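You operate a simulated robot arm through the tools that you are given. There is no shell and no other tool. Be economical: measure what you need, move in short steps, check, and stop when the job is done.

You are at the controls of a simulated robot arm. One attempt, no reset.

Task
Spin the loaded tubes on HOLD, brake soft; stop them up to 6 s past 15 s.
Fine: large centrifuge, lid shut first; press STOP; wait for DONE.

Only the result counts: the job must be done as asked and must still hold three seconds after the hand-in. Knocking over, shifting, dropping, spilling or breaking anything else fails it. Lids that push on must go on centred and level and be pressed home; caps that screw on are set level and turned clockwise until they are tight.

Robot
A 6-joint arm with a fingered hand on a trunk, on a base that drives. Base frame: it is fixed to the floor where the robot stands at the start and does not move with it; the origin is under the middle of the robot, x ahead of it, y to its left, z up. Lengths are in m, angles in degrees, forces in N, time in s.
With the tool pointing down near the work surface it reaches from about 0.26 to 0.68 m from the robot's upright axis, wherever it stands. Its first joint turns from -166.0 to 166.0 degrees. Places, roughly: brake switch [0.3, -0.2, 0.9]; large centrifuge [0.5, -0.2, 0.9]; large centrifuge lid [0.8, -0.2, 1.1]; speed knob of the large centrifuge [0.3, 0, 0.9]; start key of the large centrifuge [0.3, -0.1, 0.9]; stop key [0.3, -0.1, 0.9]; time knob of the large centrifuge [0.3, -0.3, 0.9]. Payload 4 kg.
The tool frame sits at the grasp point between the pads (the TCP): z along the fingers, y along the line on which they close. The tips reach 0.026 m beyond it. The gripper opens to 0.148 m. The gripper's body begins 0.073 m behind the TCP. The gripper is a hand of 3 fingers: y runs from the thumb to the fingers, the wrist lies at [0, 0, -0.239] in the tool frame.
Orientation is that of the tool frame in the base frame, as a unit quaternion [w, x, y, z]. With the fingers straight down and closing along the base's y, the tool's x points along the base's -x, its y along +y and its z along -z.

Tools
- The arm moves only by the tool apply_moves. Its argument "series" is a list of rows, each a list of 6 numbers: the shift along the tool's x, y, z in units of 20 mm (1.0 is 20 mm), then the turn, a rotation vector about the tool's x, y, z in units of 5 degrees (1.0 is 5 degrees). In form: [[x, y, z, wx, wy, wz], ...]. A call has 1 to 8 rows; each row shifts and turns the commanded pose from where the row before left it, along the tool's axes as they then stand. A call with a number of a shift or a turn outside -1 to 1 is refused whole. Rows are played at 5 a second. More than 0.05 m and 8.6 degrees between two rows, and nothing of the call is played. Where a pose cannot be reached the arm comes as near as it can. A force on the tool above 40 N (or 10 N above the force at the start of the call, whichever is more), or a blocked arm, ends the call early, and 0.2 s more pass. In this call time passes only in rows, and 0.2 s behind the last. It gives the time, the measured TCP pose, the force on the tool (base axes), the opening and the grip force at its end, in the units of the frame above (readings bear some noise), with the torque about the TCP (base axes, N m) and any sound that the robot's microphone picked up.
- Cameras (640 x 400 px; columns grow to the right, rows downward): "scene" is now at [0.0445, 0.1674, 1.5406]; the picture's right is [-0.53, -0.85, 0.00], its down [-0.56, 0.35, -0.75] and it looks along [0.64, -0.40, -0.66] (base axes); focal length 273 px, centre (320, 200). "wrist" rides on the gripper at [0.068, -0.039, -0.09] in the tool frame; the picture's right is [0.50, 0.87, 0.00], its down [-0.66, 0.38, -0.65] and it looks along [-0.57, 0.33, 0.76] (tool axes); focal length 222 px, centre (320, 200). There is no depth. A picture from a camera that has moved, and an enlarged one, comes with that camera's place and axes in the base frame and with its lens.
- camera(camera): a new picture of that camera. The clock stands still meanwhile.
- move_column(by): slides the trunk up (or, below 0, down) by that many m; the arm and the scene camera ride with it, the base frame stays. It gives what a move gives, with no picture.
- roll_base(legs): drives the robot by 1 to 6 legs, each [ahead, left, turn to the left] in m, m and degrees, along the robot's own axes; the way and the turn of a leg run together, so that a leg with both is an arc; at most 1.5 m and 180 degrees a leg. The arm and the cameras ride along, it lands a little off, and it stops where it bumps. It gives what a move gives.
- set_fingers(finger1, finger2, thumb_bend): sets how far each is bent, from 0 (flat) to 1 (curled in); at 0.3 the hand is open as for a grip, at 0.7 the pads meet at the TCP. One left out holds its place. A second passes; each finger stops where it meets its share of the squeeze, and holds until it gets a number again. It is the only way to open and close the hand. It gives what a move gives, with no picture; readings hold the bend of each and the force on the fingers (four entries, about 0 where the hand has none), thumb and palm.
- aim_head(pan, tilt): turns the head with the scene camera to pan (to the left, within 120 degrees either way) and tilt (down, from -29 to 69), counted from straight ahead of the robot. It gives what a move gives.
- enlarge(camera, box): a new picture of the part [left, top, right, bottom] of that camera's present view, enlarged. The clock stands still meanwhile.
- sign_off(): hands the job in; it is judged then, once.

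Work in short steps. Places have to be worked out from the pictures, the camera data and where the tool is seen: move nearer, look again, correct. Check each grasp and each placing, and mend what went wrong. You have 120 turns and 82 pictures in all, those below and enlarged ones among them. Open the gripper and draw the arm clear of the work before you hand the job in, unless the task says otherwise; then end with one line.

The tools are called after ">>>" as name(argument=value, ...) on one line, values as JSON. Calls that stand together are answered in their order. apply_moves: Moves the arm, as the interface text tells. Its arguments: {"type":"object","properties":{"series":{"type":"array","items":{"type":"array","items":{"type":"number"}}}},"required":["series"]} The other tools are called the same way: move_column (by) slides the trunk up or down; set_fingers (finger1, finger2, thumb_bend) moves the fingers one by one; roll_base (legs) drives the base; aim_head (pan, tilt) turns the head that bears the scene camera; camera (camera) takes a picture; enlarge (camera, box) takes an enlarged picture of a part of a camera's view; sign_off () hands the job in.

At the start:

```text
clock: 0.0
tool_pos: [0.4496, -0.0934, 1.1501]
tcp_rot: [0.001, 0.001, 1.0, 0.001]
contact_force: [0.0, -0.4, -0.8]
moment: [0.03, 0.01, -0.01]
width: 0.1478
grasp_force: 0.0
shape: jaw
bend: [0.3, 0.3, 0.3]
finger forces: [0.0, 0.1, 0.1, 0.0, 0.1, 0.0]
trunk travel left (down, up): [-0.275, 0.042]
robot x, y, heading: [0.0024, 0.0023, 0.2]
head pan, tilt: [-32.1, 41.3]
```

scene: 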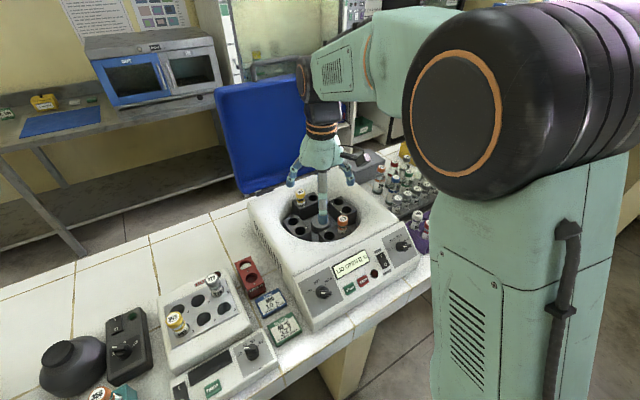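
wrist: 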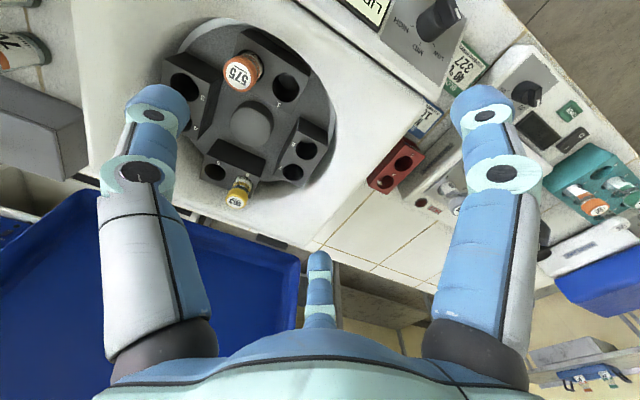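

I start by looking closely at the centrifuge panel and rotor.

>>> enlarge(camera="scene", box=[290, 220, 430, 330])

>>> enlarge(camera="scene", box=[200, 80, 440, 260])

```text
3.64 times, centred on (360, 275) of scene
camera zoom: at [0.0445, 0.1674, 1.5406], right [-0.53, -0.85, 0.0], down [-0.56, 0.35, -0.75], along [0.64, -0.4, -0.66], focal length 994 px, centre (174, -73)
```

zoom: 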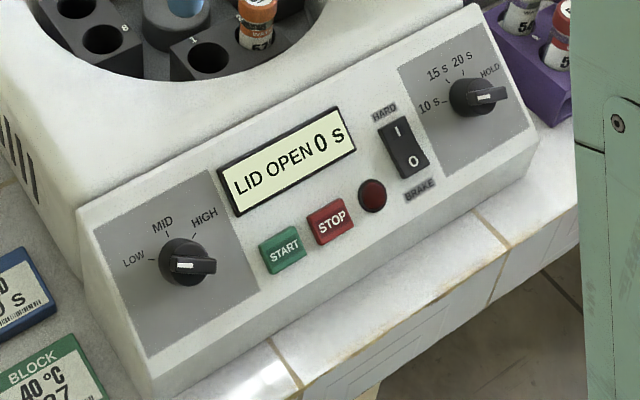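

```text
2.22 times, centred on (320, 170) of scene
camera zoom: at [0.0445, 0.1674, 1.5406], right [-0.53, -0.85, 0.0], down [-0.56, 0.35, -0.75], along [0.64, -0.4, -0.66], focal length 607 px, centre (320, 267)
```

zoom: 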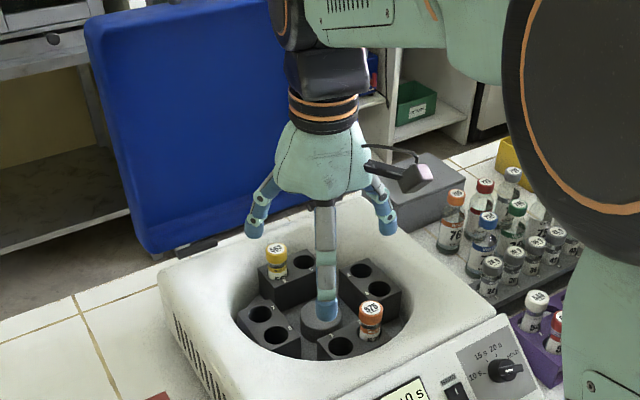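

>>> aim_head(pan=-30, tilt=22)

```text
clock: 0.8
tool_pos: [0.45, -0.0935, 1.1492]
tcp_rot: [0.001, 0.001, 1.0, 0.0]
contact_force: [0.2, -0.1, -0.1]
moment: [0.01, -0.03, -0.01]
width: 0.1477
grasp_force: 0.1
shape: jaw
bend: [0.3, 0.3, 0.3]
finger forces: [0.1, 0.0, 0.0, 0.0, 0.0, 0.1]
trunk travel left (down, up): [-0.275, 0.042]
robot x, y, heading: [-0.0006, -0.0016, 0.1]
head pan, tilt: [-30.0, 22.0]
```

Head raised; I look for the whole lid.

>>> camera(camera="scene")

>>> enlarge(camera="wrist", box=[300, 0, 640, 220])

```text
77 pictures are left
camera scene: at [0.0537, 0.1658, 1.5706], right [-0.5, -0.87, 0.0], down [-0.33, 0.19, -0.93], along [0.8, -0.46, -0.38], focal length 273 px, centre (320, 200)
```

scene: 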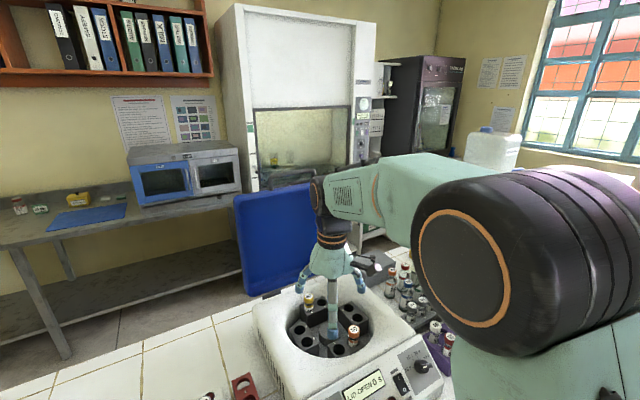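

```text
1.82 times, centred on (470, 110) of wrist
camera zoom: at [0.3811, -0.1333, 1.2408], right [-0.5, 0.87, 0.0], down [0.66, 0.38, 0.65], along [0.57, 0.33, -0.76], focal length 404 px, centre (47, 364)
```

zoom: 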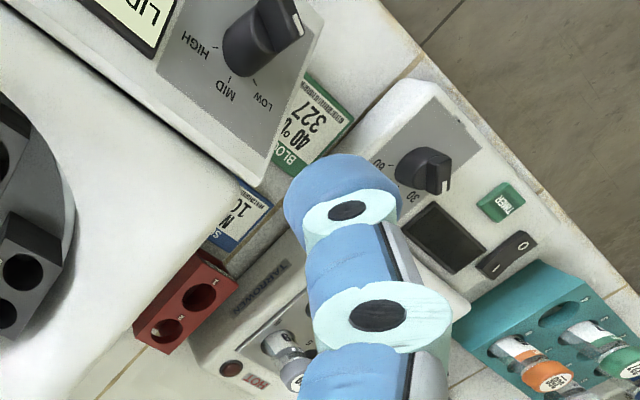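

The lid stands upright at about x 0.8, y -0.4..0.02, top near z 1.27. Now I aim the head down to read the dials and cards.

>>> aim_head(pan=-40, tilt=58)

```text
clock: 1.8
tool_pos: [0.4503, -0.0942, 1.1497]
tcp_rot: [0.0, 0.0, 1.0, 0.0]
contact_force: [-0.3, -0.7, 0.4]
moment: [-0.02, -0.01, 0.0]
width: 0.1479
grasp_force: 0.0
shape: jaw
bend: [0.3, 0.3, 0.3]
finger forces: [0.1, 0.0, 0.1, 0.0, 0.0, 0.1]
trunk travel left (down, up): [-0.275, 0.042]
robot x, y, heading: [-0.001, 0.0001, -0.1]
head pan, tilt: [-40.0, 58.0]
```

>>> camera(camera="scene")

```text
75 pictures are left
camera scene: at [0.0261, 0.1679, 1.5182], right [-0.64, -0.77, 0.0], down [-0.65, 0.54, -0.53], along [0.41, -0.34, -0.85], focal length 273 px, centre (320, 200)
```

scene: 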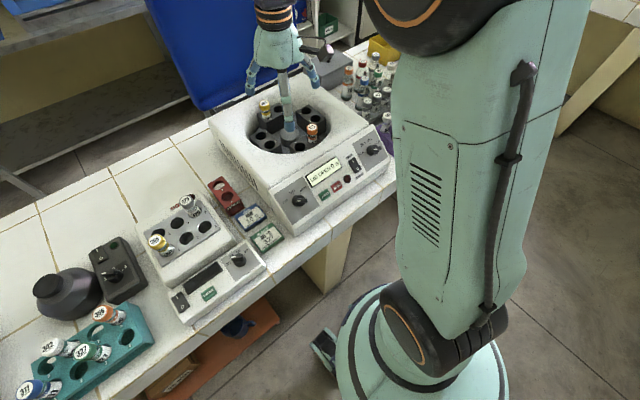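

Zoom on both dials and the cards.

>>> enlarge(camera="scene", box=[225, 140, 395, 250])

>>> enlarge(camera="scene", box=[340, 135, 400, 175])

>>> enlarge(camera="scene", box=[230, 195, 290, 255])

>>> enlarge(camera="scene", box=[270, 175, 330, 215])

```text
3.64 times, centred on (310, 195) of scene
camera zoom: at [0.0261, 0.1679, 1.5182], right [-0.64, -0.77, 0.0], down [-0.65, 0.54, -0.53], along [0.41, -0.34, -0.85], focal length 994 px, centre (356, 218)
```

zoom: 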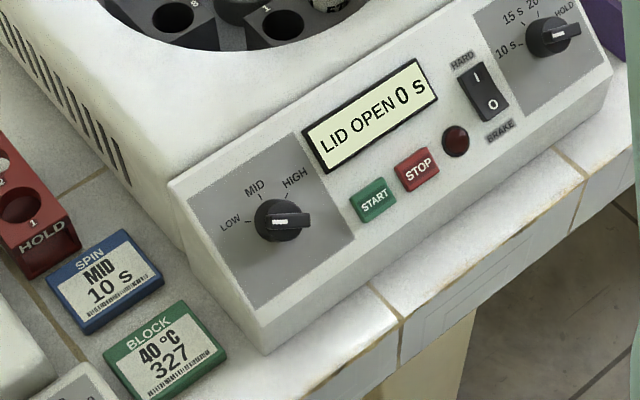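

```text
10.00 times, centred on (370, 155) of scene
camera zoom: at [0.0261, 0.1679, 1.5182], right [-0.64, -0.77, 0.0], down [-0.65, 0.54, -0.53], along [0.41, -0.34, -0.85], focal length 2732 px, centre (-180, 650)
```

zoom: 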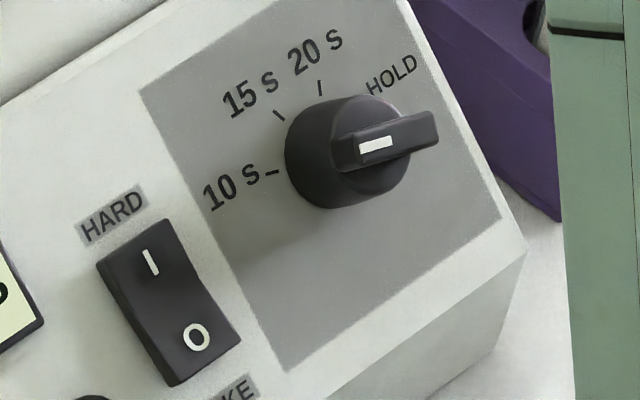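

```text
6.67 times, centred on (260, 225) of scene
camera zoom: at [0.0261, 0.1679, 1.5182], right [-0.64, -0.77, 0.0], down [-0.65, 0.54, -0.53], along [0.41, -0.34, -0.85], focal length 1822 px, centre (720, 33)
```

zoom: 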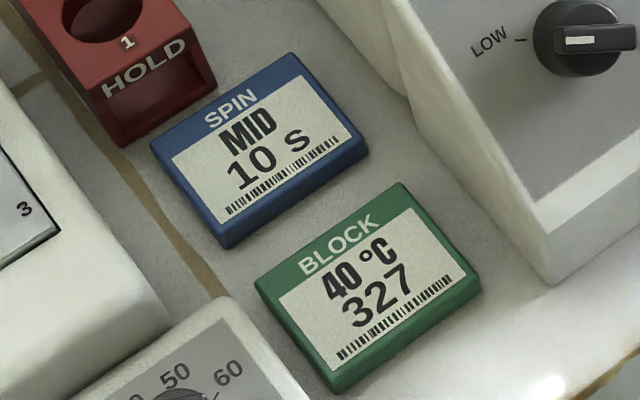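

```text
10.00 times, centred on (300, 195) of scene
camera zoom: at [0.0261, 0.1679, 1.5182], right [-0.64, -0.77, 0.0], down [-0.65, 0.54, -0.53], along [0.41, -0.34, -0.85], focal length 2732 px, centre (520, 250)
```

zoom: 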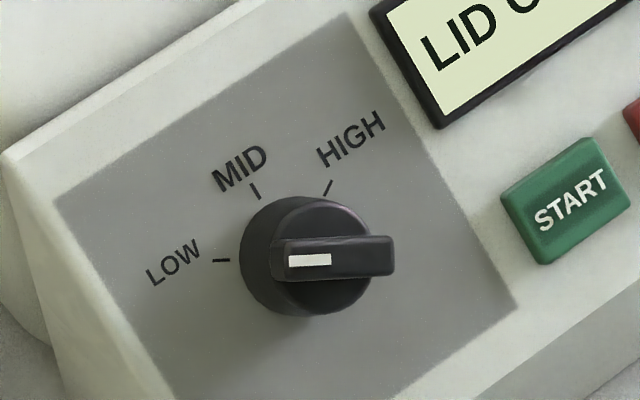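

Settings now: speed LOW, time 10 s; brake still to be inspected. First I'll shut the lid: raise and tilt the hand forward so that I can hook behind its top edge.

>>> apply_moves(series=[[0, 0, -1, 0, -1, 0], [0, 0, -1, 0, -1, 0], [-0.3, 0, -1, 0, -1, 0], [-0.5, 0, -1, 0, -1, 0], [-0.5, 0, -1, 0, -1, 0], [-0.7, 0, -1, 0, -1, 0], [-0.8, 0, -1, 0, -1, 0], [-1, 0, -1, 0, -1, 0]])

>>> aim_head(pan=-20, tilt=20)

>>> camera(camera="scene")

>>> camera(camera="wrist")

```text
clock: 3.6
tool_pos: [0.4696, -0.0946, 1.3315]
tcp_rot: [0.342, 0.0, 0.94, 0.0]
contact_force: [0.7, 0.2, -0.2]
moment: [0.02, 0.03, -0.01]
width: 0.1479
grasp_force: 0.1
shape: jaw
bend: [0.3, 0.3, 0.3]
finger forces: [0.0, 0.0, 0.0, 0.0, 0.0, 0.0]
trunk travel left (down, up): [-0.275, 0.042]
robot x, y, heading: [0.0019, 0.0026, -0.2]
head pan, tilt: [-40.0, 58.0]
```

```text
clock: 4.7
tool_pos: [0.4687, -0.0931, 1.3311]
tcp_rot: [0.342, 0.0, 0.94, 0.0]
contact_force: [0.5, 1.0, 0.0]
moment: [-0.04, -0.02, 0.0]
width: 0.1481
grasp_force: 0.0
shape: jaw
bend: [0.3, 0.3, 0.3]
finger forces: [0.0, 0.0, 0.0, 0.0, 0.0, 0.1]
trunk travel left (down, up): [-0.275, 0.042]
robot x, y, heading: [0.0012, 0.0017, 0.0]
head pan, tilt: [-20.0, 20.0]
```

```text
70 pictures are left
camera scene: at [0.0609, 0.1803, 1.5738], right [-0.34, -0.94, 0.0], down [-0.32, 0.12, -0.94], along [0.88, -0.32, -0.34], focal length 273 px, centre (320, 200)
```

scene: 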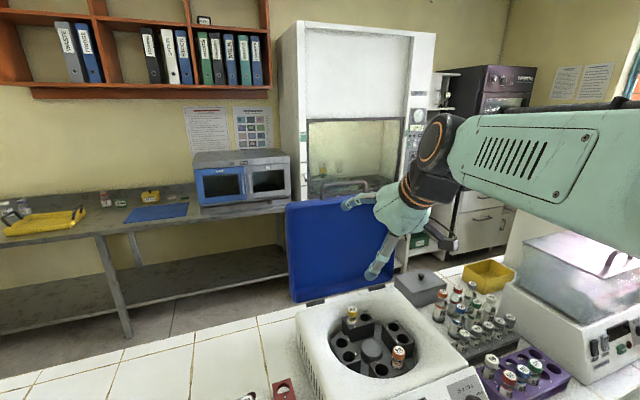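

```text
69 pictures are left
camera wrist: at [0.3586, -0.1338, 1.3581], right [-0.38, 0.87, -0.32], down [0.08, 0.38, 0.92], along [0.92, 0.33, -0.22], focal length 222 px, centre (320, 200)
```

wrist: 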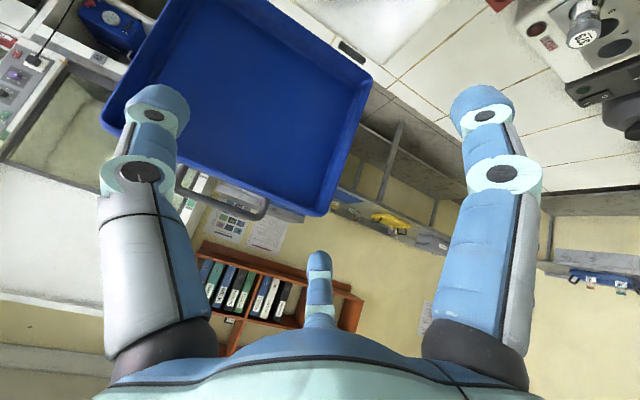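

The lid stands with its top edge at about (0.77, -0.35..0.03, 1.285) and carries a handle loop above it at about y -0.16. I zoom in on that handle.

>>> enlarge(camera="wrist", box=[90, 100, 350, 260])

>>> enlarge(camera="scene", box=[270, 150, 430, 310])

```text
2.46 times, centred on (220, 180) of wrist
camera zoom: at [0.3586, -0.1338, 1.3581], right [-0.38, 0.87, -0.32], down [0.08, 0.38, 0.92], along [0.92, 0.33, -0.22], focal length 547 px, centre (566, 249)
```

zoom: 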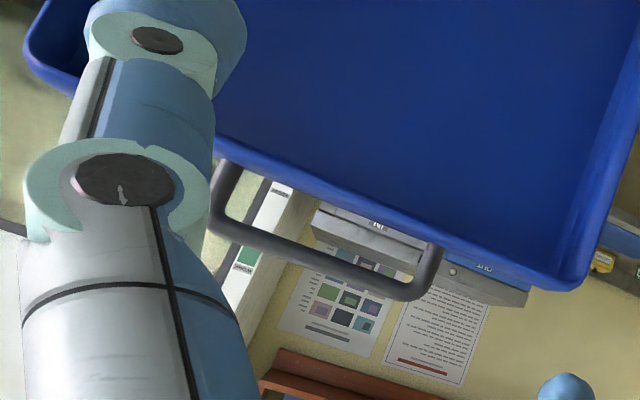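

```text
2.50 times, centred on (350, 230) of scene
camera zoom: at [0.0609, 0.1803, 1.5738], right [-0.34, -0.94, 0.0], down [-0.32, 0.12, -0.94], along [0.88, -0.32, -0.34], focal length 683 px, centre (245, 125)
```

zoom: 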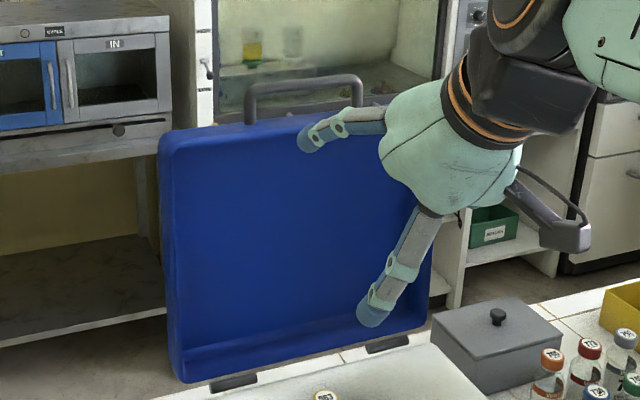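

The handle bar spans y -0.235..-0.088 at about z 1.335. I yaw the hand 90° so the two fingers are on the far side and can hook behind the bar.

>>> apply_moves(series=[[0, 0, -0.5, 0, 0, 1], [0, 0, -0.5, 0, 0, 1], [0, 0, -0.5, 0, 0, 1], [0, 0, -0.5, 0, 0, 1], [0, 0, 0, 0, 0, 1], [0, 0, 0, 0, 0, 1], [0, 0, 0, 0, 0, 1], [0, 0, 0, 0, 0, 1]])

>>> apply_moves(series=[[0, 0, 0, 0, 0, 1], [0, 0, 0, 0, 0, 1], [0, 0, 0, 0, 0, 1], [0, 0, 0, 0, 0, 1], [0, 0, 0, 0, 0, 1], [0, 0, 0, 0, 0, 1], [0, 0, 0, 0, 0, 1], [0, 0, 0, 0, 0, 1]])

>>> apply_moves(series=[[0, 0, 0, 0, 0, 1], [0, 0, 0, 0, 0, 1], [0, 0, 0, 1, 0, 0], [0, 0, 0, 1, 0, 0], [0, 0, 0, 1, 0, 0], [0, 0, 0, 1, 0, 0]])

```text
clock: 6.5
tool_pos: [0.4454, -0.0937, 1.3625]
tcp_rot: [0.322, 0.322, 0.883, 0.117]
contact_force: [0.5, -0.3, 0.1]
moment: [0.04, 0.0, 0.02]
width: 0.1477
grasp_force: 0.1
shape: jaw
bend: [0.3, 0.3, 0.3]
finger forces: [0.0, 0.0, 0.0, 0.0, 0.0, 0.0]
trunk travel left (down, up): [-0.275, 0.042]
robot x, y, heading: [0.0009, 0.0005, 0.4]
head pan, tilt: [-20.0, 20.0]
```

```text
clock: 8.3
tool_pos: [0.4448, -0.0932, 1.3625]
tcp_rot: [0.263, 0.605, 0.719, 0.219]
contact_force: [0.3, -0.4, -0.9]
moment: [0.01, -0.03, -0.02]
width: 0.1477
grasp_force: 0.2
shape: jaw
bend: [0.3, 0.3, 0.3]
finger forces: [0.1, 0.0, 0.0, 0.0, 0.0, 0.0]
trunk travel left (down, up): [-0.275, 0.042]
robot x, y, heading: [-0.0, -0.0035, 0.0]
head pan, tilt: [-20.0, 20.0]
```

```text
clock: 9.7
tool_pos: [0.4449, -0.093, 1.3627]
tcp_rot: [0.123, 0.696, 0.697, 0.123]
contact_force: [0.4, 0.3, 0.1]
moment: [0.0, -0.01, 0.01]
width: 0.1481
grasp_force: 0.0
shape: jaw
bend: [0.3, 0.3, 0.3]
finger forces: [0.1, 0.0, 0.1, 0.0, 0.1, 0.1]
trunk travel left (down, up): [-0.275, 0.042]
robot x, y, heading: [0.0017, 0.0023, 0.2]
head pan, tilt: [-20.0, 20.0]
```

Hand yawed. Now forward over the handle at safe height (TCP to about 0.75, -0.16, 1.40).

>>> apply_moves(series=[[-0.42, 0.95, 0.1, 0, 0, 0], [-0.42, 0.95, 0.1, 0, 0, 0], [-0.42, 0.95, 0.1, 0, 0, 0], [-0.42, 0.95, 0.1, 0, 0, 0], [-0.42, 0.95, 0.1, 0, 0, 0], [-0.42, 0.95, 0.1, 0, 0, 0], [-0.42, 0.95, 0.1, 0, 0, 0], [-0.42, 0.95, 0.1, 0, 0, 0]])

>>> apply_moves(series=[[0, 0.92, 0.33, 0, 0, 0], [0, 0.92, 0.33, 0, 0, 0], [0, 0.92, 0.33, 0, 0, 0], [0, 0.92, 0.33, 0, 0, 0], [0, 0.92, 0.33, 0, 0, 0], [0, 0.92, 0.33, 0, 0, 0], [0, 0.92, 0.33, 0, 0, 0]])

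>>> camera(camera="scene")

>>> camera(camera="wrist")

```text
clock: 11.5
tool_pos: [0.5741, -0.1568, 1.3836]
tcp_rot: [0.123, 0.696, 0.696, 0.123]
contact_force: [1.1, 0.3, 0.5]
moment: [0.01, 0.02, 0.01]
width: 0.1476
grasp_force: 0.0
shape: jaw
bend: [0.3, 0.3, 0.3]
finger forces: [0.1, 0.1, 0.0, 0.0, 0.0, 0.0]
out of reach, approached as far as the arm can: row 7, 8
trunk travel left (down, up): [-0.275, 0.042]
robot x, y, heading: [-0.001, -0.0017, 0.2]
head pan, tilt: [-20.0, 20.0]
```

```text
clock: 13.1
tool_pos: [0.6158, -0.1459, 1.336]
tcp_rot: [0.122, 0.697, 0.696, 0.123]
contact_force: [-0.3, 0.4, 0.5]
moment: [0.01, -0.03, 0.0]
width: 0.1478
grasp_force: 0.0
shape: jaw
bend: [0.3, 0.3, 0.3]
finger forces: [0.0, 0.0, 0.0, 0.1, 0.0, 0.1]
out of reach, approached as far as the arm can: row 1, 2, 3, 4, 5, 6, 7
trunk travel left (down, up): [-0.275, 0.042]
robot x, y, heading: [-0.001, -0.0012, -0.1]
head pan, tilt: [-20.0, 20.0]
```

```text
66 pictures are left
camera scene: at [0.0604, 0.1805, 1.5739], right [-0.34, -0.94, 0.0], down [-0.32, 0.12, -0.94], along [0.88, -0.32, -0.34], focal length 273 px, centre (320, 200)
```

scene: 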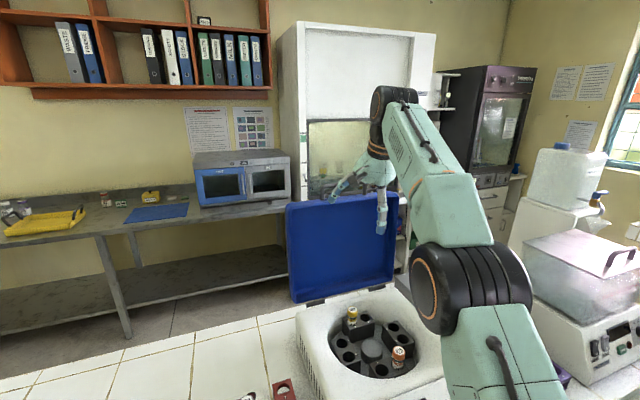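

```text
65 pictures are left
camera wrist: at [0.5475, -0.0783, 1.4079], right [0.81, 0.5, 0.3], down [0.13, -0.65, 0.74], along [0.57, -0.57, -0.6], focal length 222 px, centre (320, 200)
```

wrist: 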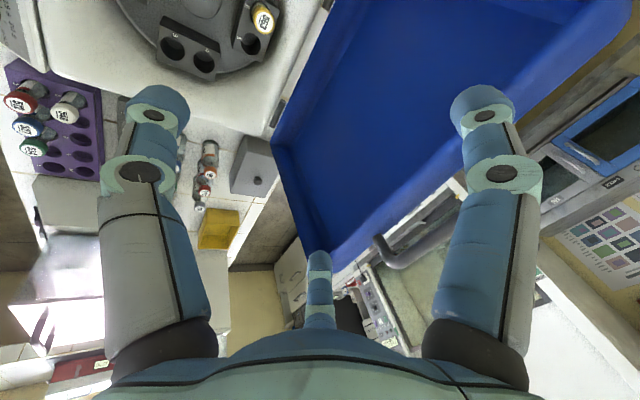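

The hand cannot reach that far with a steep tool; a flatter tool keeps the wrist lower. I raise the trunk and tilt to about 55°.

>>> move_column(by=0.042)

>>> apply_moves(series=[[0, 0, 0, -1, 0, 0], [0, 0, 0, -1, 0, 0], [0, 0, 0, -1, 0, 0], [0, 0, 0, -1, 0, 0], [0, 0, 0, -1, 0, 0], [0, 0, 0, -1, 0, 0], [0, 0, 0, -1, 0, 0]])

```text
clock: 13.9
tool_pos: [0.6153, -0.1446, 1.3796]
tcp_rot: [0.123, 0.697, 0.696, 0.122]
contact_force: [-0.3, -0.3, 0.1]
moment: [-0.02, -0.06, 0.0]
width: 0.148
grasp_force: 0.1
shape: jaw
bend: [0.3, 0.3, 0.3]
finger forces: [0.0, 0.0, 0.0, 0.1, 0.1, 0.1]
trunk travel left (down, up): [-0.317, 0.0]
robot x, y, heading: [-0.0024, -0.0036, 0.2]
head pan, tilt: [-20.0, 20.0]
```

```text
clock: 15.5
tool_pos: [0.615, -0.1444, 1.3785]
tcp_rot: [0.327, 0.627, 0.627, 0.327]
contact_force: [-0.6, -0.2, 0.3]
moment: [0.0, 0.03, 0.02]
width: 0.1476
grasp_force: 0.0
shape: jaw
bend: [0.3, 0.3, 0.3]
finger forces: [0.1, 0.0, 0.0, 0.0, 0.0, 0.0]
trunk travel left (down, up): [-0.317, 0.0]
robot x, y, heading: [0.0016, -0.0015, -0.1]
head pan, tilt: [-20.0, 20.0]
```

Now forward to about (0.775, -0.15, 1.40), just above the bar.

>>> apply_moves(series=[[-0.05, 0.78, 0.85, 0, 0, 0], [-0.05, 0.78, 0.85, 0, 0, 0], [-0.05, 0.78, 0.85, 0, 0, 0], [-0.05, 0.78, 0.85, 0, 0, 0], [-0.05, 0.78, 0.85, 0, 0, 0], [-0.05, 0.78, 0.85, 0, 0, 0], [-0.05, 0.78, 0.85, 0, 0, 0]])

>>> camera(camera="scene")

>>> camera(camera="wrist")

```text
clock: 17.1
tool_pos: [0.7767, -0.154, 1.3995]
tcp_rot: [0.327, 0.628, 0.627, 0.325]
contact_force: [0.0, 1.1, 0.2]
moment: [-0.01, -0.01, -0.02]
width: 0.1479
grasp_force: 0.1
shape: jaw
bend: [0.3, 0.3, 0.3]
finger forces: [0.0, 0.0, 0.1, 0.0, 0.0, 0.0]
trunk travel left (down, up): [-0.317, 0.0]
robot x, y, heading: [0.0018, -0.0014, 0.1]
head pan, tilt: [-20.0, 20.0]
```

```text
64 pictures are left
camera scene: at [0.0579, 0.18, 1.6167], right [-0.34, -0.94, 0.0], down [-0.32, 0.12, -0.94], along [0.88, -0.32, -0.34], focal length 273 px, centre (320, 200)
```

scene: 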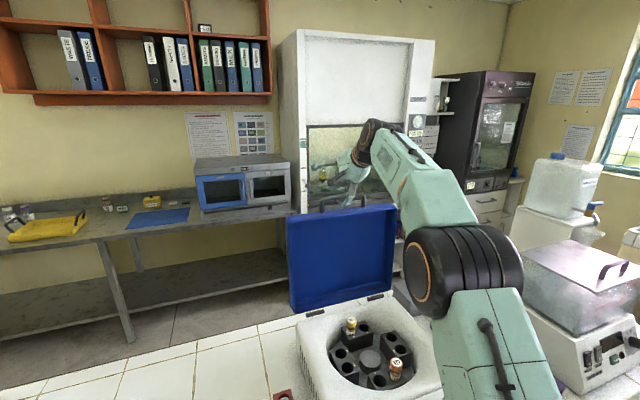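

```text
63 pictures are left
camera wrist: at [0.6786, -0.0861, 1.4197], right [0.5, 0.5, 0.71], down [-0.32, -0.66, 0.68], along [0.81, -0.57, -0.17], focal length 222 px, centre (320, 200)
```

wrist: 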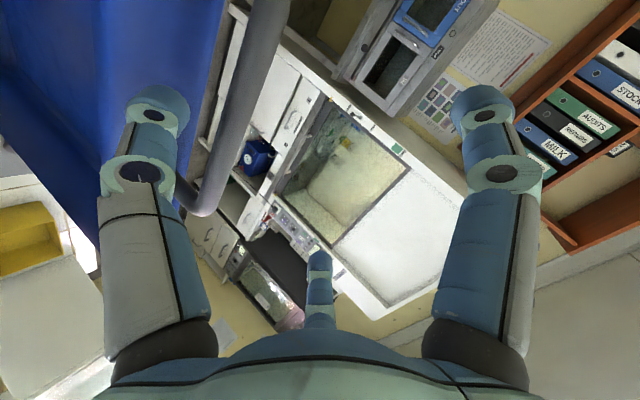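

Bar is at about (0.775, -0.155, 1.322). Lower the open hand around it to TCP z 1.33.

>>> apply_moves(series=[[0, -0.78, 0.4, 0, 0, 0], [0, -0.78, 0.4, 0, 0, 0], [0, -0.78, 0.4, 0, 0, 0], [0, -0.78, 0.4, 0, 0, 0]])

>>> camera(camera="wrist")

>>> enlarge(camera="scene", box=[270, 100, 430, 320])

```text
clock: 18.0
tool_pos: [0.7664, -0.1505, 1.366]
tcp_rot: [0.338, 0.622, 0.622, 0.334]
contact_force: [-3.1, 0.8, 28.5]
moment: [0.07, 0.55, -0.02]
width: 0.145
grasp_force: 0.1
shape: jaw
bend: [0.3, 0.3, 0.41]
finger forces: [0.0, 0.1, 0.0, 0.0, 28.4, 0.0]
trunk travel left (down, up): [-0.317, 0.0]
robot x, y, heading: [0.0007, 0.0, 0.1]
head pan, tilt: [-20.0, 20.0]
stopped in row 4: the force on the tool passed its limit at 43 N (the readings are from after the stop); the commanded pose is now the measured one
```

```text
62 pictures are left
camera wrist: at [0.6678, -0.0841, 1.3831], right [0.48, 0.5, 0.72], down [-0.34, -0.65, 0.68], along [0.81, -0.57, -0.14], focal length 222 px, centre (320, 200)
```

wrist: 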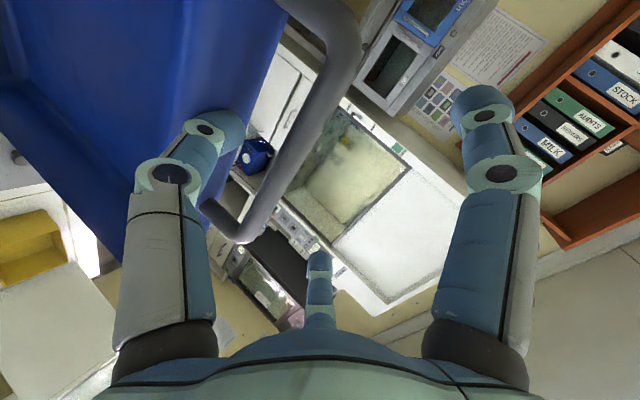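

```text
1.82 times, centred on (350, 210) of scene
camera zoom: at [0.0521, 0.1814, 1.617], right [-0.34, -0.94, 0.0], down [-0.32, 0.12, -0.94], along [0.88, -0.32, -0.34], focal length 497 px, centre (266, 182)
```

zoom: 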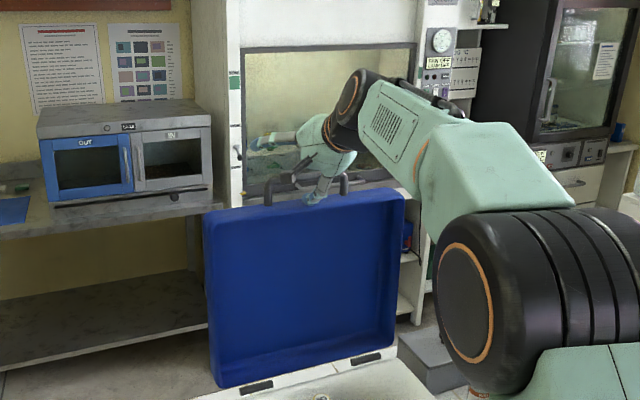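

The thumb is resting on the lid's top edge. I lift slightly, curl the thumb away into the palm, and look.

>>> apply_moves(series=[[0, 0.8, -0.5, 0, 0, 0], [0, 0.4, -0.3, 0, 0, 0]])

>>> set_fingers(finger1=0.3, finger2=0.3, thumb_bend=1.0)

>>> camera(camera="wrist")

```text
clock: 18.6
tool_pos: [0.7679, -0.1519, 1.3836]
tcp_rot: [0.331, 0.626, 0.626, 0.328]
contact_force: [1.2, 0.9, 5.4]
moment: [0.04, 0.0, 0.01]
width: 0.1475
grasp_force: 0.0
shape: jaw
bend: [0.3, 0.3, 0.33]
finger forces: [0.0, 0.1, 0.0, 0.0, 4.3, 0.0]
trunk travel left (down, up): [-0.317, 0.0]
robot x, y, heading: [0.0006, 0.001, -0.0]
head pan, tilt: [-20.0, 20.0]
```

```text
clock: 19.6
tool_pos: [0.7713, -0.1514, 1.3792]
tcp_rot: [0.328, 0.627, 0.626, 0.326]
contact_force: [-2.9, 1.2, -38.6]
moment: [0.12, -0.45, 0.01]
width: 0.1015
grasp_force: 16.9
shape: fingers
bend: [0.3, 0.3, 0.5]
finger forces: [0.0, 0.0, 0.1, 0.0, 33.0, 0.0]
trunk travel left (down, up): [-0.317, 0.0]
robot x, y, heading: [-0.0006, 0.0022, 0.1]
head pan, tilt: [-20.0, 20.0]
```

```text
60 pictures are left
camera wrist: at [0.675, -0.0851, 1.3989], right [0.49, 0.5, 0.71], down [-0.32, -0.65, 0.68], along [0.81, -0.57, -0.16], focal length 222 px, centre (320, 200)
```

wrist: 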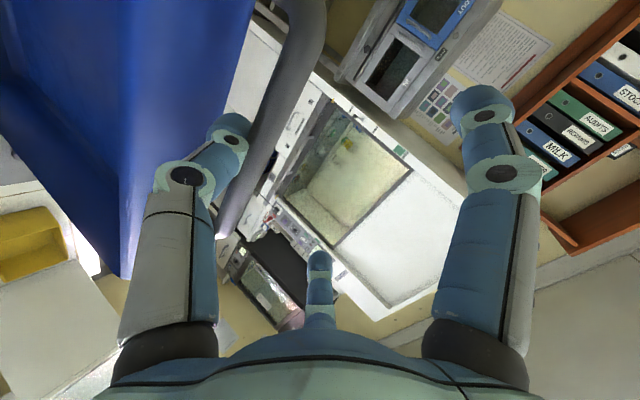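

The thumb caught the bar. Open it again, rise clear, then curl it.

>>> set_fingers(thumb_bend=0.25)

>>> apply_moves(series=[[0, 1, -0.6, 0, 0, 0], [0, 1, -0.6, 0, 0, 0], [0, 1, -0.6, 0, 0, 0]])

>>> set_fingers(thumb_bend=1.0)

>>> camera(camera="wrist")

```text
clock: 20.6
tool_pos: [0.7677, -0.1512, 1.3883]
tcp_rot: [0.333, 0.624, 0.624, 0.331]
contact_force: [-0.1, -0.6, 7.5]
moment: [-0.05, 0.3, 0.05]
width: 0.1271
grasp_force: 4.0
shape: fingers
bend: [0.3, 0.3, 0.29]
finger forces: [0.0, 0.1, 0.0, 0.1, 8.1, 0.0]
trunk travel left (down, up): [-0.317, 0.0]
robot x, y, heading: [0.0009, 0.0047, 0.0]
head pan, tilt: [-20.0, 20.0]
```

```text
clock: 21.4
tool_pos: [0.7615, -0.1505, 1.4505]
tcp_rot: [0.331, 0.625, 0.625, 0.33]
contact_force: [0.5, 0.2, -0.1]
moment: [0.01, -0.04, 0.01]
width: 0.1318
grasp_force: 0.1
shape: fingers
bend: [0.3, 0.3, 0.25]
finger forces: [0.0, 0.0, 0.0, 0.0, 0.1, 0.1]
out of reach, approached as far as the arm can: row 3
trunk travel left (down, up): [-0.317, 0.0]
robot x, y, heading: [-0.0017, 0.0042, -0.3]
head pan, tilt: [-20.0, 20.0]
```

```text
clock: 22.4
tool_pos: [0.7624, -0.1499, 1.4495]
tcp_rot: [0.332, 0.625, 0.625, 0.33]
contact_force: [0.3, -0.2, -0.4]
moment: [-0.01, 0.02, 0.02]
width: 0.0693
grasp_force: 0.0
shape: fingers
bend: [0.3, 0.3, 1.0]
finger forces: [0.0, 0.1, 0.0, 0.0, 0.0, 0.0]
trunk travel left (down, up): [-0.317, 0.0]
robot x, y, heading: [-0.001, -0.0015, 0.2]
head pan, tilt: [-20.0, 20.0]
```

```text
59 pictures are left
camera wrist: at [0.6646, -0.0839, 1.4682], right [0.49, 0.5, 0.71], down [-0.33, -0.65, 0.68], along [0.81, -0.57, -0.15], focal length 222 px, centre (320, 200)
```

wrist: 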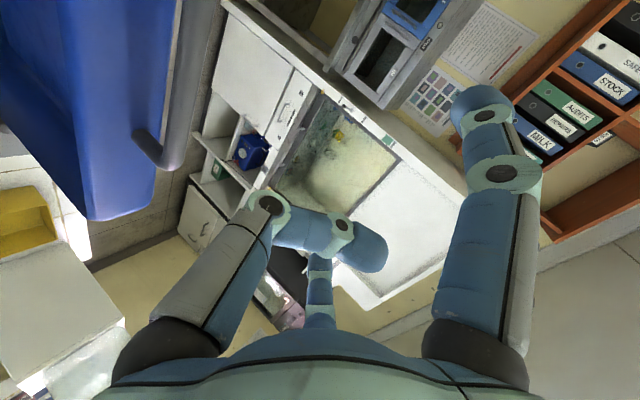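

Thumb is folded. Lower so the bar sits between thumb and fingers (TCP about 0.768, 1.337).

>>> apply_moves(series=[[0, -0.89, 0.69, 0, 0, 0], [0, -0.89, 0.69, 0, 0, 0], [0, -0.89, 0.69, 0, 0, 0], [0, -0.89, 0.69, 0, 0, 0], [0, -0.7, 0.54, 0, 0, 0]])

>>> camera(camera="wrist")

```text
clock: 23.6
tool_pos: [0.7678, -0.1509, 1.3394]
tcp_rot: [0.331, 0.625, 0.625, 0.33]
contact_force: [-0.3, 1.6, 0.8]
moment: [0.01, -0.02, 0.01]
width: 0.0698
grasp_force: 0.1
shape: fingers
bend: [0.3, 0.3, 1.0]
finger forces: [0.0, 0.0, 0.0, 0.0, 0.3, 0.0]
trunk travel left (down, up): [-0.317, 0.0]
robot x, y, heading: [0.0017, -0.0033, -0.1]
head pan, tilt: [-20.0, 20.0]
```

```text
58 pictures are left
camera wrist: at [0.671, -0.0841, 1.3581], right [0.49, 0.5, 0.71], down [-0.33, -0.65, 0.68], along [0.81, -0.57, -0.15], focal length 222 px, centre (320, 200)
```

wrist: 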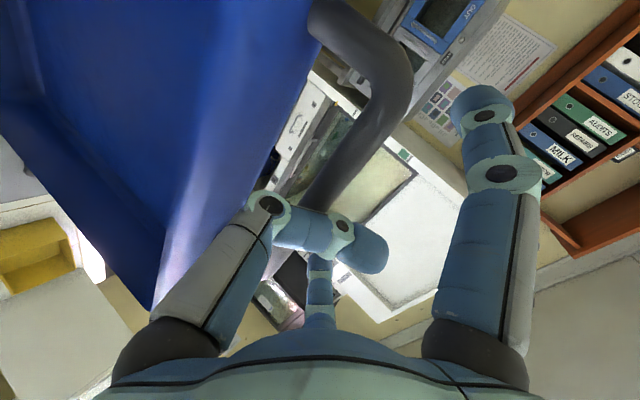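

The bar is right past the thumb. Now curl the fingers over behind it.

>>> set_fingers(finger1=0.8, finger2=0.8)

>>> camera(camera="wrist")

```text
clock: 24.6
tool_pos: [0.769, -0.1499, 1.34]
tcp_rot: [0.332, 0.625, 0.625, 0.329]
contact_force: [-0.8, 0.3, 0.1]
moment: [0.0, -0.01, -0.02]
width: 0.0339
grasp_force: 0.2
shape: fingers
bend: [0.77, 0.77, 1.0]
finger forces: [0.4, 0.1, 0.0, 0.1, 0.4, 0.0]
trunk travel left (down, up): [-0.317, 0.0]
robot x, y, heading: [-0.0007, -0.0005, -0.1]
head pan, tilt: [-20.0, 20.0]
```

```text
57 pictures are left
camera wrist: at [0.6712, -0.0841, 1.3582], right [0.49, 0.5, 0.71], down [-0.33, -0.65, 0.68], along [0.81, -0.57, -0.15], focal length 222 px, centre (320, 200)
```

wrist: 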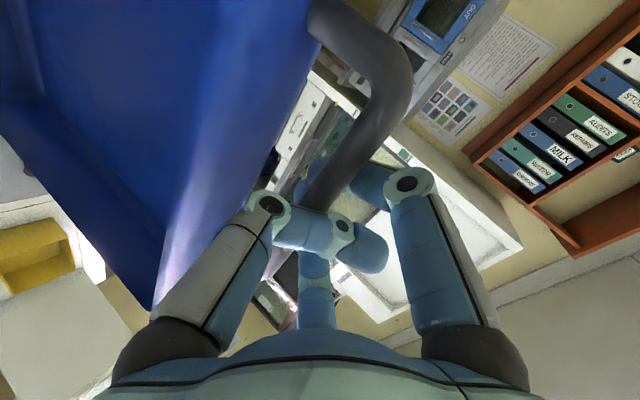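

Fingers are hooked behind the bar. Pull it gently along the arc (hinge about x 0.73, z 0.96; radius about 0.378).

>>> apply_moves(series=[[0, -0.48, -0.86, 0, 0, 0], [0, -0.53, -0.84, 0, 0, 0], [0, -0.57, -0.81, 0, 0, 0], [0, -0.61, -0.78, 0, 0, 0]])

>>> camera(camera="wrist")

```text
clock: 25.6
tool_pos: [0.6908, -0.1499, 1.3418]
tcp_rot: [0.333, 0.625, 0.625, 0.33]
contact_force: [0.1, -0.5, 1.5]
moment: [0.01, 0.0, -0.01]
width: 0.0342
grasp_force: 0.5
shape: fingers
bend: [0.77, 0.77, 1.0]
finger forces: [0.5, 0.3, 0.0, 0.0, 0.1, 0.1]
trunk travel left (down, up): [-0.317, 0.0]
robot x, y, heading: [-0.0028, 0.0001, 0.0]
head pan, tilt: [-20.0, 20.0]
```

```text
56 pictures are left
camera wrist: at [0.5923, -0.0833, 1.3605], right [0.49, 0.5, 0.71], down [-0.33, -0.65, 0.68], along [0.81, -0.57, -0.15], focal length 222 px, centre (320, 200)
```

wrist: 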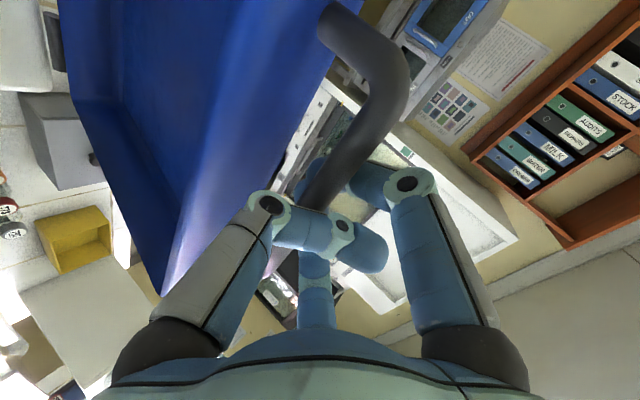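

The lid follows with almost no force. Continue along the arc.

>>> apply_moves(series=[[0, -0.65, -0.74, 0, 0, 0], [0, -0.69, -0.71, 0, 0, 0], [0, -0.73, -0.67, 0, 0, 0], [0, -0.76, -0.63, 0, 0, 0], [0, -0.79, -0.59, 0, 0, 0], [0, -0.82, -0.55, 0, 0, 0]])

>>> camera(camera="scene")

>>> camera(camera="wrist")

```text
clock: 27.0
tool_pos: [0.5755, -0.1512, 1.3115]
tcp_rot: [0.332, 0.625, 0.625, 0.329]
contact_force: [0.1, -0.5, 0.2]
moment: [-0.04, -0.01, 0.0]
width: 0.0339
grasp_force: 0.9
shape: fingers
bend: [0.77, 0.77, 1.0]
finger forces: [0.5, 0.4, 0.0, 0.0, 0.2, 0.0]
trunk travel left (down, up): [-0.317, 0.0]
robot x, y, heading: [-0.001, 0.001, -0.0]
head pan, tilt: [-20.0, 20.0]
```

```text
55 pictures are left
camera scene: at [0.0557, 0.1804, 1.6167], right [-0.34, -0.94, 0.0], down [-0.32, 0.12, -0.94], along [0.88, -0.32, -0.34], focal length 273 px, centre (320, 200)
```

scene: 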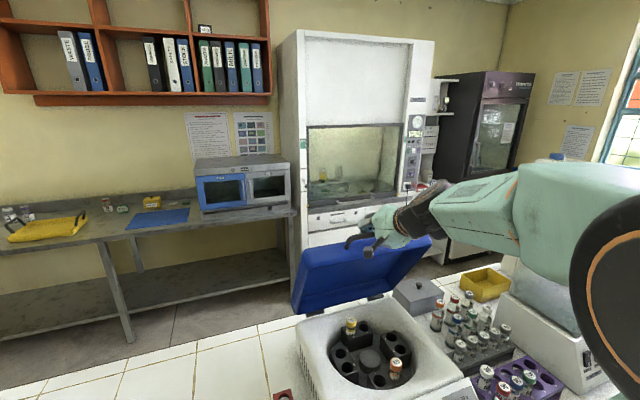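

```text
54 pictures are left
camera wrist: at [0.4781, -0.0836, 1.3297], right [0.49, 0.5, 0.71], down [-0.33, -0.65, 0.68], along [0.81, -0.57, -0.15], focal length 222 px, centre (320, 200)
```

wrist: 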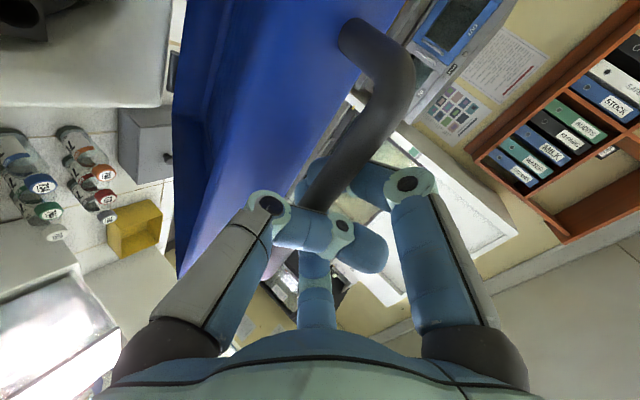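

Going well (lid about 25°). Continue to about 47° while bringing the tool more upright.

>>> apply_moves(series=[[0, -0.85, -0.5, 0.5, 0, 0], [0, -0.9, -0.42, 0.5, 0, 0], [0, -0.93, -0.33, 0.5, 0, 0], [0, -0.96, -0.24, 0.5, 0, 0], [0, -0.98, -0.15, 0.5, 0, 0], [0, -0.99, -0.05, 0.5, 0, 0], [0, -0.99, 0.04, 0.5, 0, 0], [0, -0.98, 0.14, 0.5, 0, 0]])

>>> camera(camera="wrist")

>>> camera(camera="scene")

```text
clock: 28.8
tool_pos: [0.449, -0.1513, 1.2188]
tcp_rot: [0.219, 0.673, 0.673, 0.215]
contact_force: [1.1, 0.3, 0.0]
moment: [0.02, 0.02, -0.03]
width: 0.0339
grasp_force: 0.2
shape: fingers
bend: [0.77, 0.77, 1.0]
finger forces: [0.0, 0.2, 0.0, 0.0, 0.0, 0.0]
trunk travel left (down, up): [-0.317, 0.0]
robot x, y, heading: [-0.0019, -0.0019, -0.3]
head pan, tilt: [-20.0, 20.0]
```

```text
53 pictures are left
camera wrist: at [0.3634, -0.0842, 1.2702], right [0.7, 0.5, 0.5], down [-0.08, -0.65, 0.75], along [0.71, -0.57, -0.42], focal length 222 px, centre (320, 200)
```

wrist: 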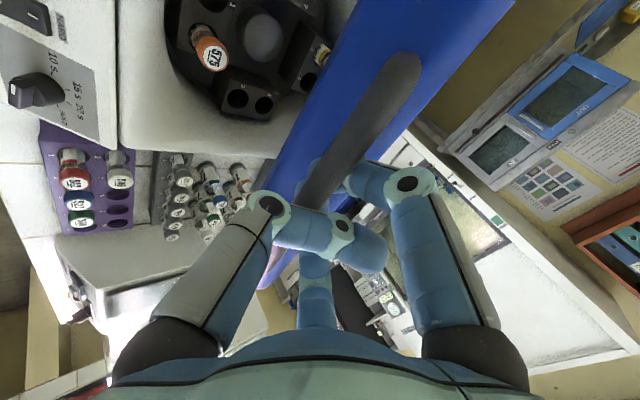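

```text
52 pictures are left
camera scene: at [0.0563, 0.1803, 1.6167], right [-0.34, -0.94, 0.0], down [-0.32, 0.12, -0.94], along [0.88, -0.32, -0.34], focal length 273 px, centre (320, 200)
```

scene: 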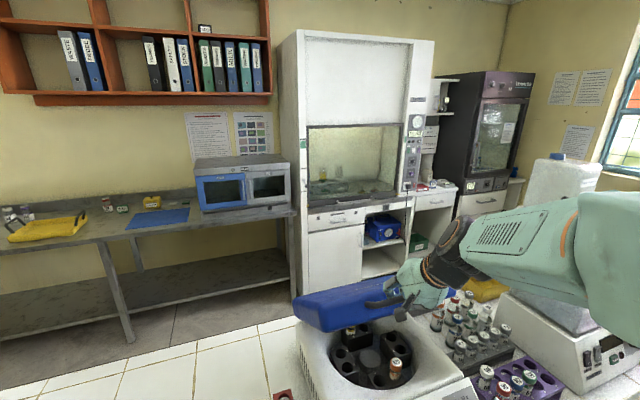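

At this angle the lid stays put with no force on the fingers. I release the bar and lift out, then will push the lid down from above.

>>> set_fingers(finger1=0.3, finger2=0.3)

>>> apply_moves(series=[[0, 0.3, -1, 0, 0, 0], [0, 0.5, -1, 0, 0, 0], [0, 0.5, -1, 0, 0, 0], [0, 0.5, -1, 0, 0, 0]])

>>> camera(camera="scene")

```text
clock: 29.8
tool_pos: [0.4453, -0.1519, 1.2212]
tcp_rot: [0.219, 0.672, 0.673, 0.218]
contact_force: [-15.6, -10.9, 17.1]
moment: [0.98, -0.75, 0.52]
width: 0.0593
grasp_force: 16.5
shape: fingers
bend: [0.34, 0.3, 1.0]
finger forces: [32.8, 0.6, 0.0, 0.1, 0.1, 0.1]
trunk travel left (down, up): [-0.317, 0.0]
robot x, y, heading: [-0.0017, 0.0014, 0.1]
head pan, tilt: [-20.0, 20.0]
```

```text
clock: 30.8
tool_pos: [0.4322, -0.149, 1.3067]
tcp_rot: [0.218, 0.673, 0.672, 0.216]
contact_force: [0.2, 0.3, 0.0]
moment: [0.02, 0.01, -0.03]
width: 0.0694
grasp_force: 0.0
shape: fingers
bend: [0.3, 0.3, 1.0]
finger forces: [0.0, 0.1, 0.0, 0.0, 0.0, 0.0]
trunk travel left (down, up): [-0.317, 0.0]
robot x, y, heading: [0.0035, 0.0031, 0.1]
head pan, tilt: [-20.0, 20.0]
```

```text
51 pictures are left
camera scene: at [0.0558, 0.1803, 1.6167], right [-0.34, -0.94, 0.0], down [-0.32, 0.12, -0.94], along [0.88, -0.32, -0.34], focal length 273 px, centre (320, 200)
```

scene: 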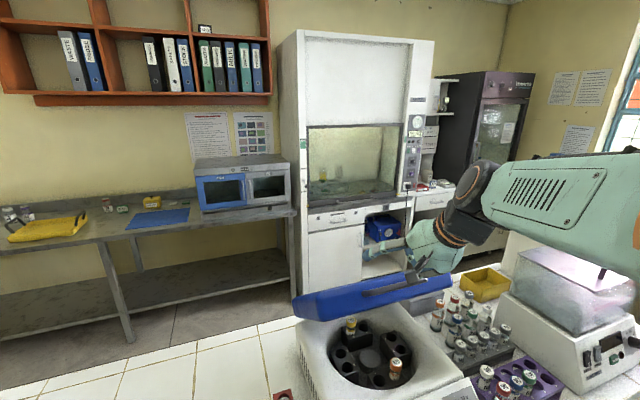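

Lid stays where it is. I make a fist and set the tool upright above the lid.

>>> set_fingers(finger1=0.8, finger2=0.8)

>>> apply_moves(series=[[0, 0.6, 0, 1, 0, 0], [0, 0.6, 0, 1, 0, 0], [0, 0.6, 0, 1, 0, 0], [0, 0.6, 0, 1, 0, 0], [0, 0.6, 0, 1, 0, 0], [0, 0, 0, 1, 0, 0], [0, 0, 0, 1, 0, 0]])

>>> camera(camera="scene")

>>> camera(camera="wrist")

```text
clock: 31.8
tool_pos: [0.4322, -0.148, 1.308]
tcp_rot: [0.218, 0.673, 0.673, 0.216]
contact_force: [0.5, -0.1, 1.8]
moment: [0.0, 0.01, -0.01]
width: 0.0342
grasp_force: 0.1
shape: fingers
bend: [0.77, 0.77, 1.0]
finger forces: [0.0, 0.0, 0.0, 0.1, 0.0, 0.0]
trunk travel left (down, up): [-0.317, 0.0]
robot x, y, heading: [0.0013, 0.0021, 0.1]
head pan, tilt: [-20.0, 20.0]
```

```text
clock: 33.4
tool_pos: [0.4862, -0.1502, 1.3314]
tcp_rot: [0.005, 0.707, 0.707, 0.002]
contact_force: [0.1, 0.3, 0.6]
moment: [-0.01, 0.02, -0.02]
width: 0.0339
grasp_force: 0.0
shape: fingers
bend: [0.77, 0.77, 1.0]
finger forces: [0.0, 0.1, 0.1, 0.0, 0.1, 0.0]
trunk travel left (down, up): [-0.317, 0.0]
robot x, y, heading: [-0.0037, -0.0033, 0.1]
head pan, tilt: [-20.0, 20.0]
```

```text
50 pictures are left
camera scene: at [0.0573, 0.1801, 1.6167], right [-0.34, -0.94, 0.0], down [-0.32, 0.12, -0.94], along [0.88, -0.32, -0.34], focal length 273 px, centre (320, 200)
```

scene: 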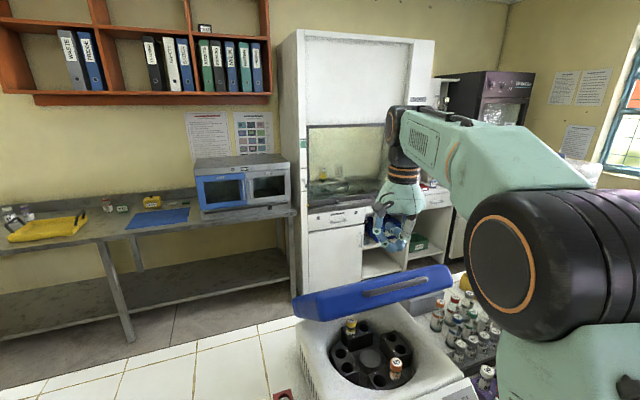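

```text
49 pictures are left
camera wrist: at [0.4449, -0.0835, 1.4216], right [0.87, 0.5, 0.01], down [0.37, -0.65, 0.66], along [0.33, -0.57, -0.75], focal length 222 px, centre (320, 200)
```

wrist: 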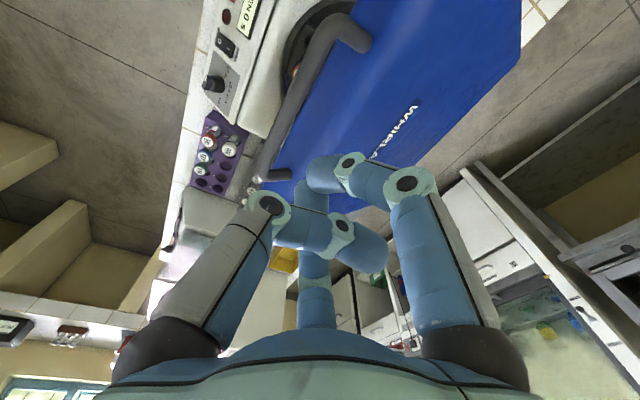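

Descend onto the lid.

>>> apply_moves(series=[[0, 0, 1, 0, 0, 0], [0, 0, 1, 0, 0, 0], [0, 0, 1, 0, 0, 0], [0, 0, 1, 0, 0, 0], [0, 0, 1, 0, 0, 0], [0, 0, 1, 0, 0, 0], [0, 0, 1, 0, 0, 0], [0, 0, 1, 0, 0, 0]])

>>> apply_moves(series=[[0, 0, 1, 0, 0, 0], [0, 0, 1, 0, 0, 0], [0, 0, 1, 0, 0, 0], [0, 0, 1, 0, 0, 0]])

>>> camera(camera="scene")

```text
clock: 34.9
tool_pos: [0.4777, -0.149, 1.2063]
tcp_rot: [0.004, 0.707, 0.707, 0.002]
contact_force: [-24.2, 2.2, 22.5]
moment: [0.01, -0.05, 0.14]
width: 0.0422
grasp_force: 16.3
shape: fingers
bend: [0.79, 0.79, 1.0]
finger forces: [18.2, 14.5, 0.0, 0.0, 0.0, 0.0]
trunk travel left (down, up): [-0.317, 0.0]
robot x, y, heading: [-0.0027, 0.002, 0.0]
head pan, tilt: [-20.0, 20.0]
stopped in row 7: the force on the tool passed its limit at 63 N (the readings are from after the stop); the commanded pose is now the measured one
```

```text
clock: 35.2
tool_pos: [0.4765, -0.1495, 1.2044]
tcp_rot: [0.005, 0.708, 0.706, 0.001]
contact_force: [-24.1, 2.8, 21.2]
moment: [0.03, -0.11, 0.09]
width: 0.0423
grasp_force: 16.3
shape: fingers
bend: [0.79, 0.79, 1.0]
finger forces: [18.4, 14.0, 0.0, 0.0, 0.1, 0.1]
trunk travel left (down, up): [-0.317, 0.0]
robot x, y, heading: [-0.0027, -0.0006, -0.4]
head pan, tilt: [-20.0, 20.0]
stopped in row 1: the force on the tool passed its limit at 54 N (the readings are from after the stop); the commanded pose is now the measured one
```

```text
48 pictures are left
camera scene: at [0.0492, 0.1815, 1.6169], right [-0.34, -0.94, 0.0], down [-0.32, 0.12, -0.94], along [0.88, -0.32, -0.34], focal length 273 px, centre (320, 200)
```

scene: 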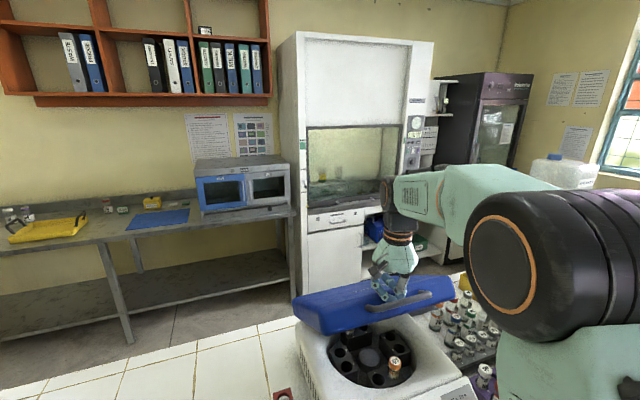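

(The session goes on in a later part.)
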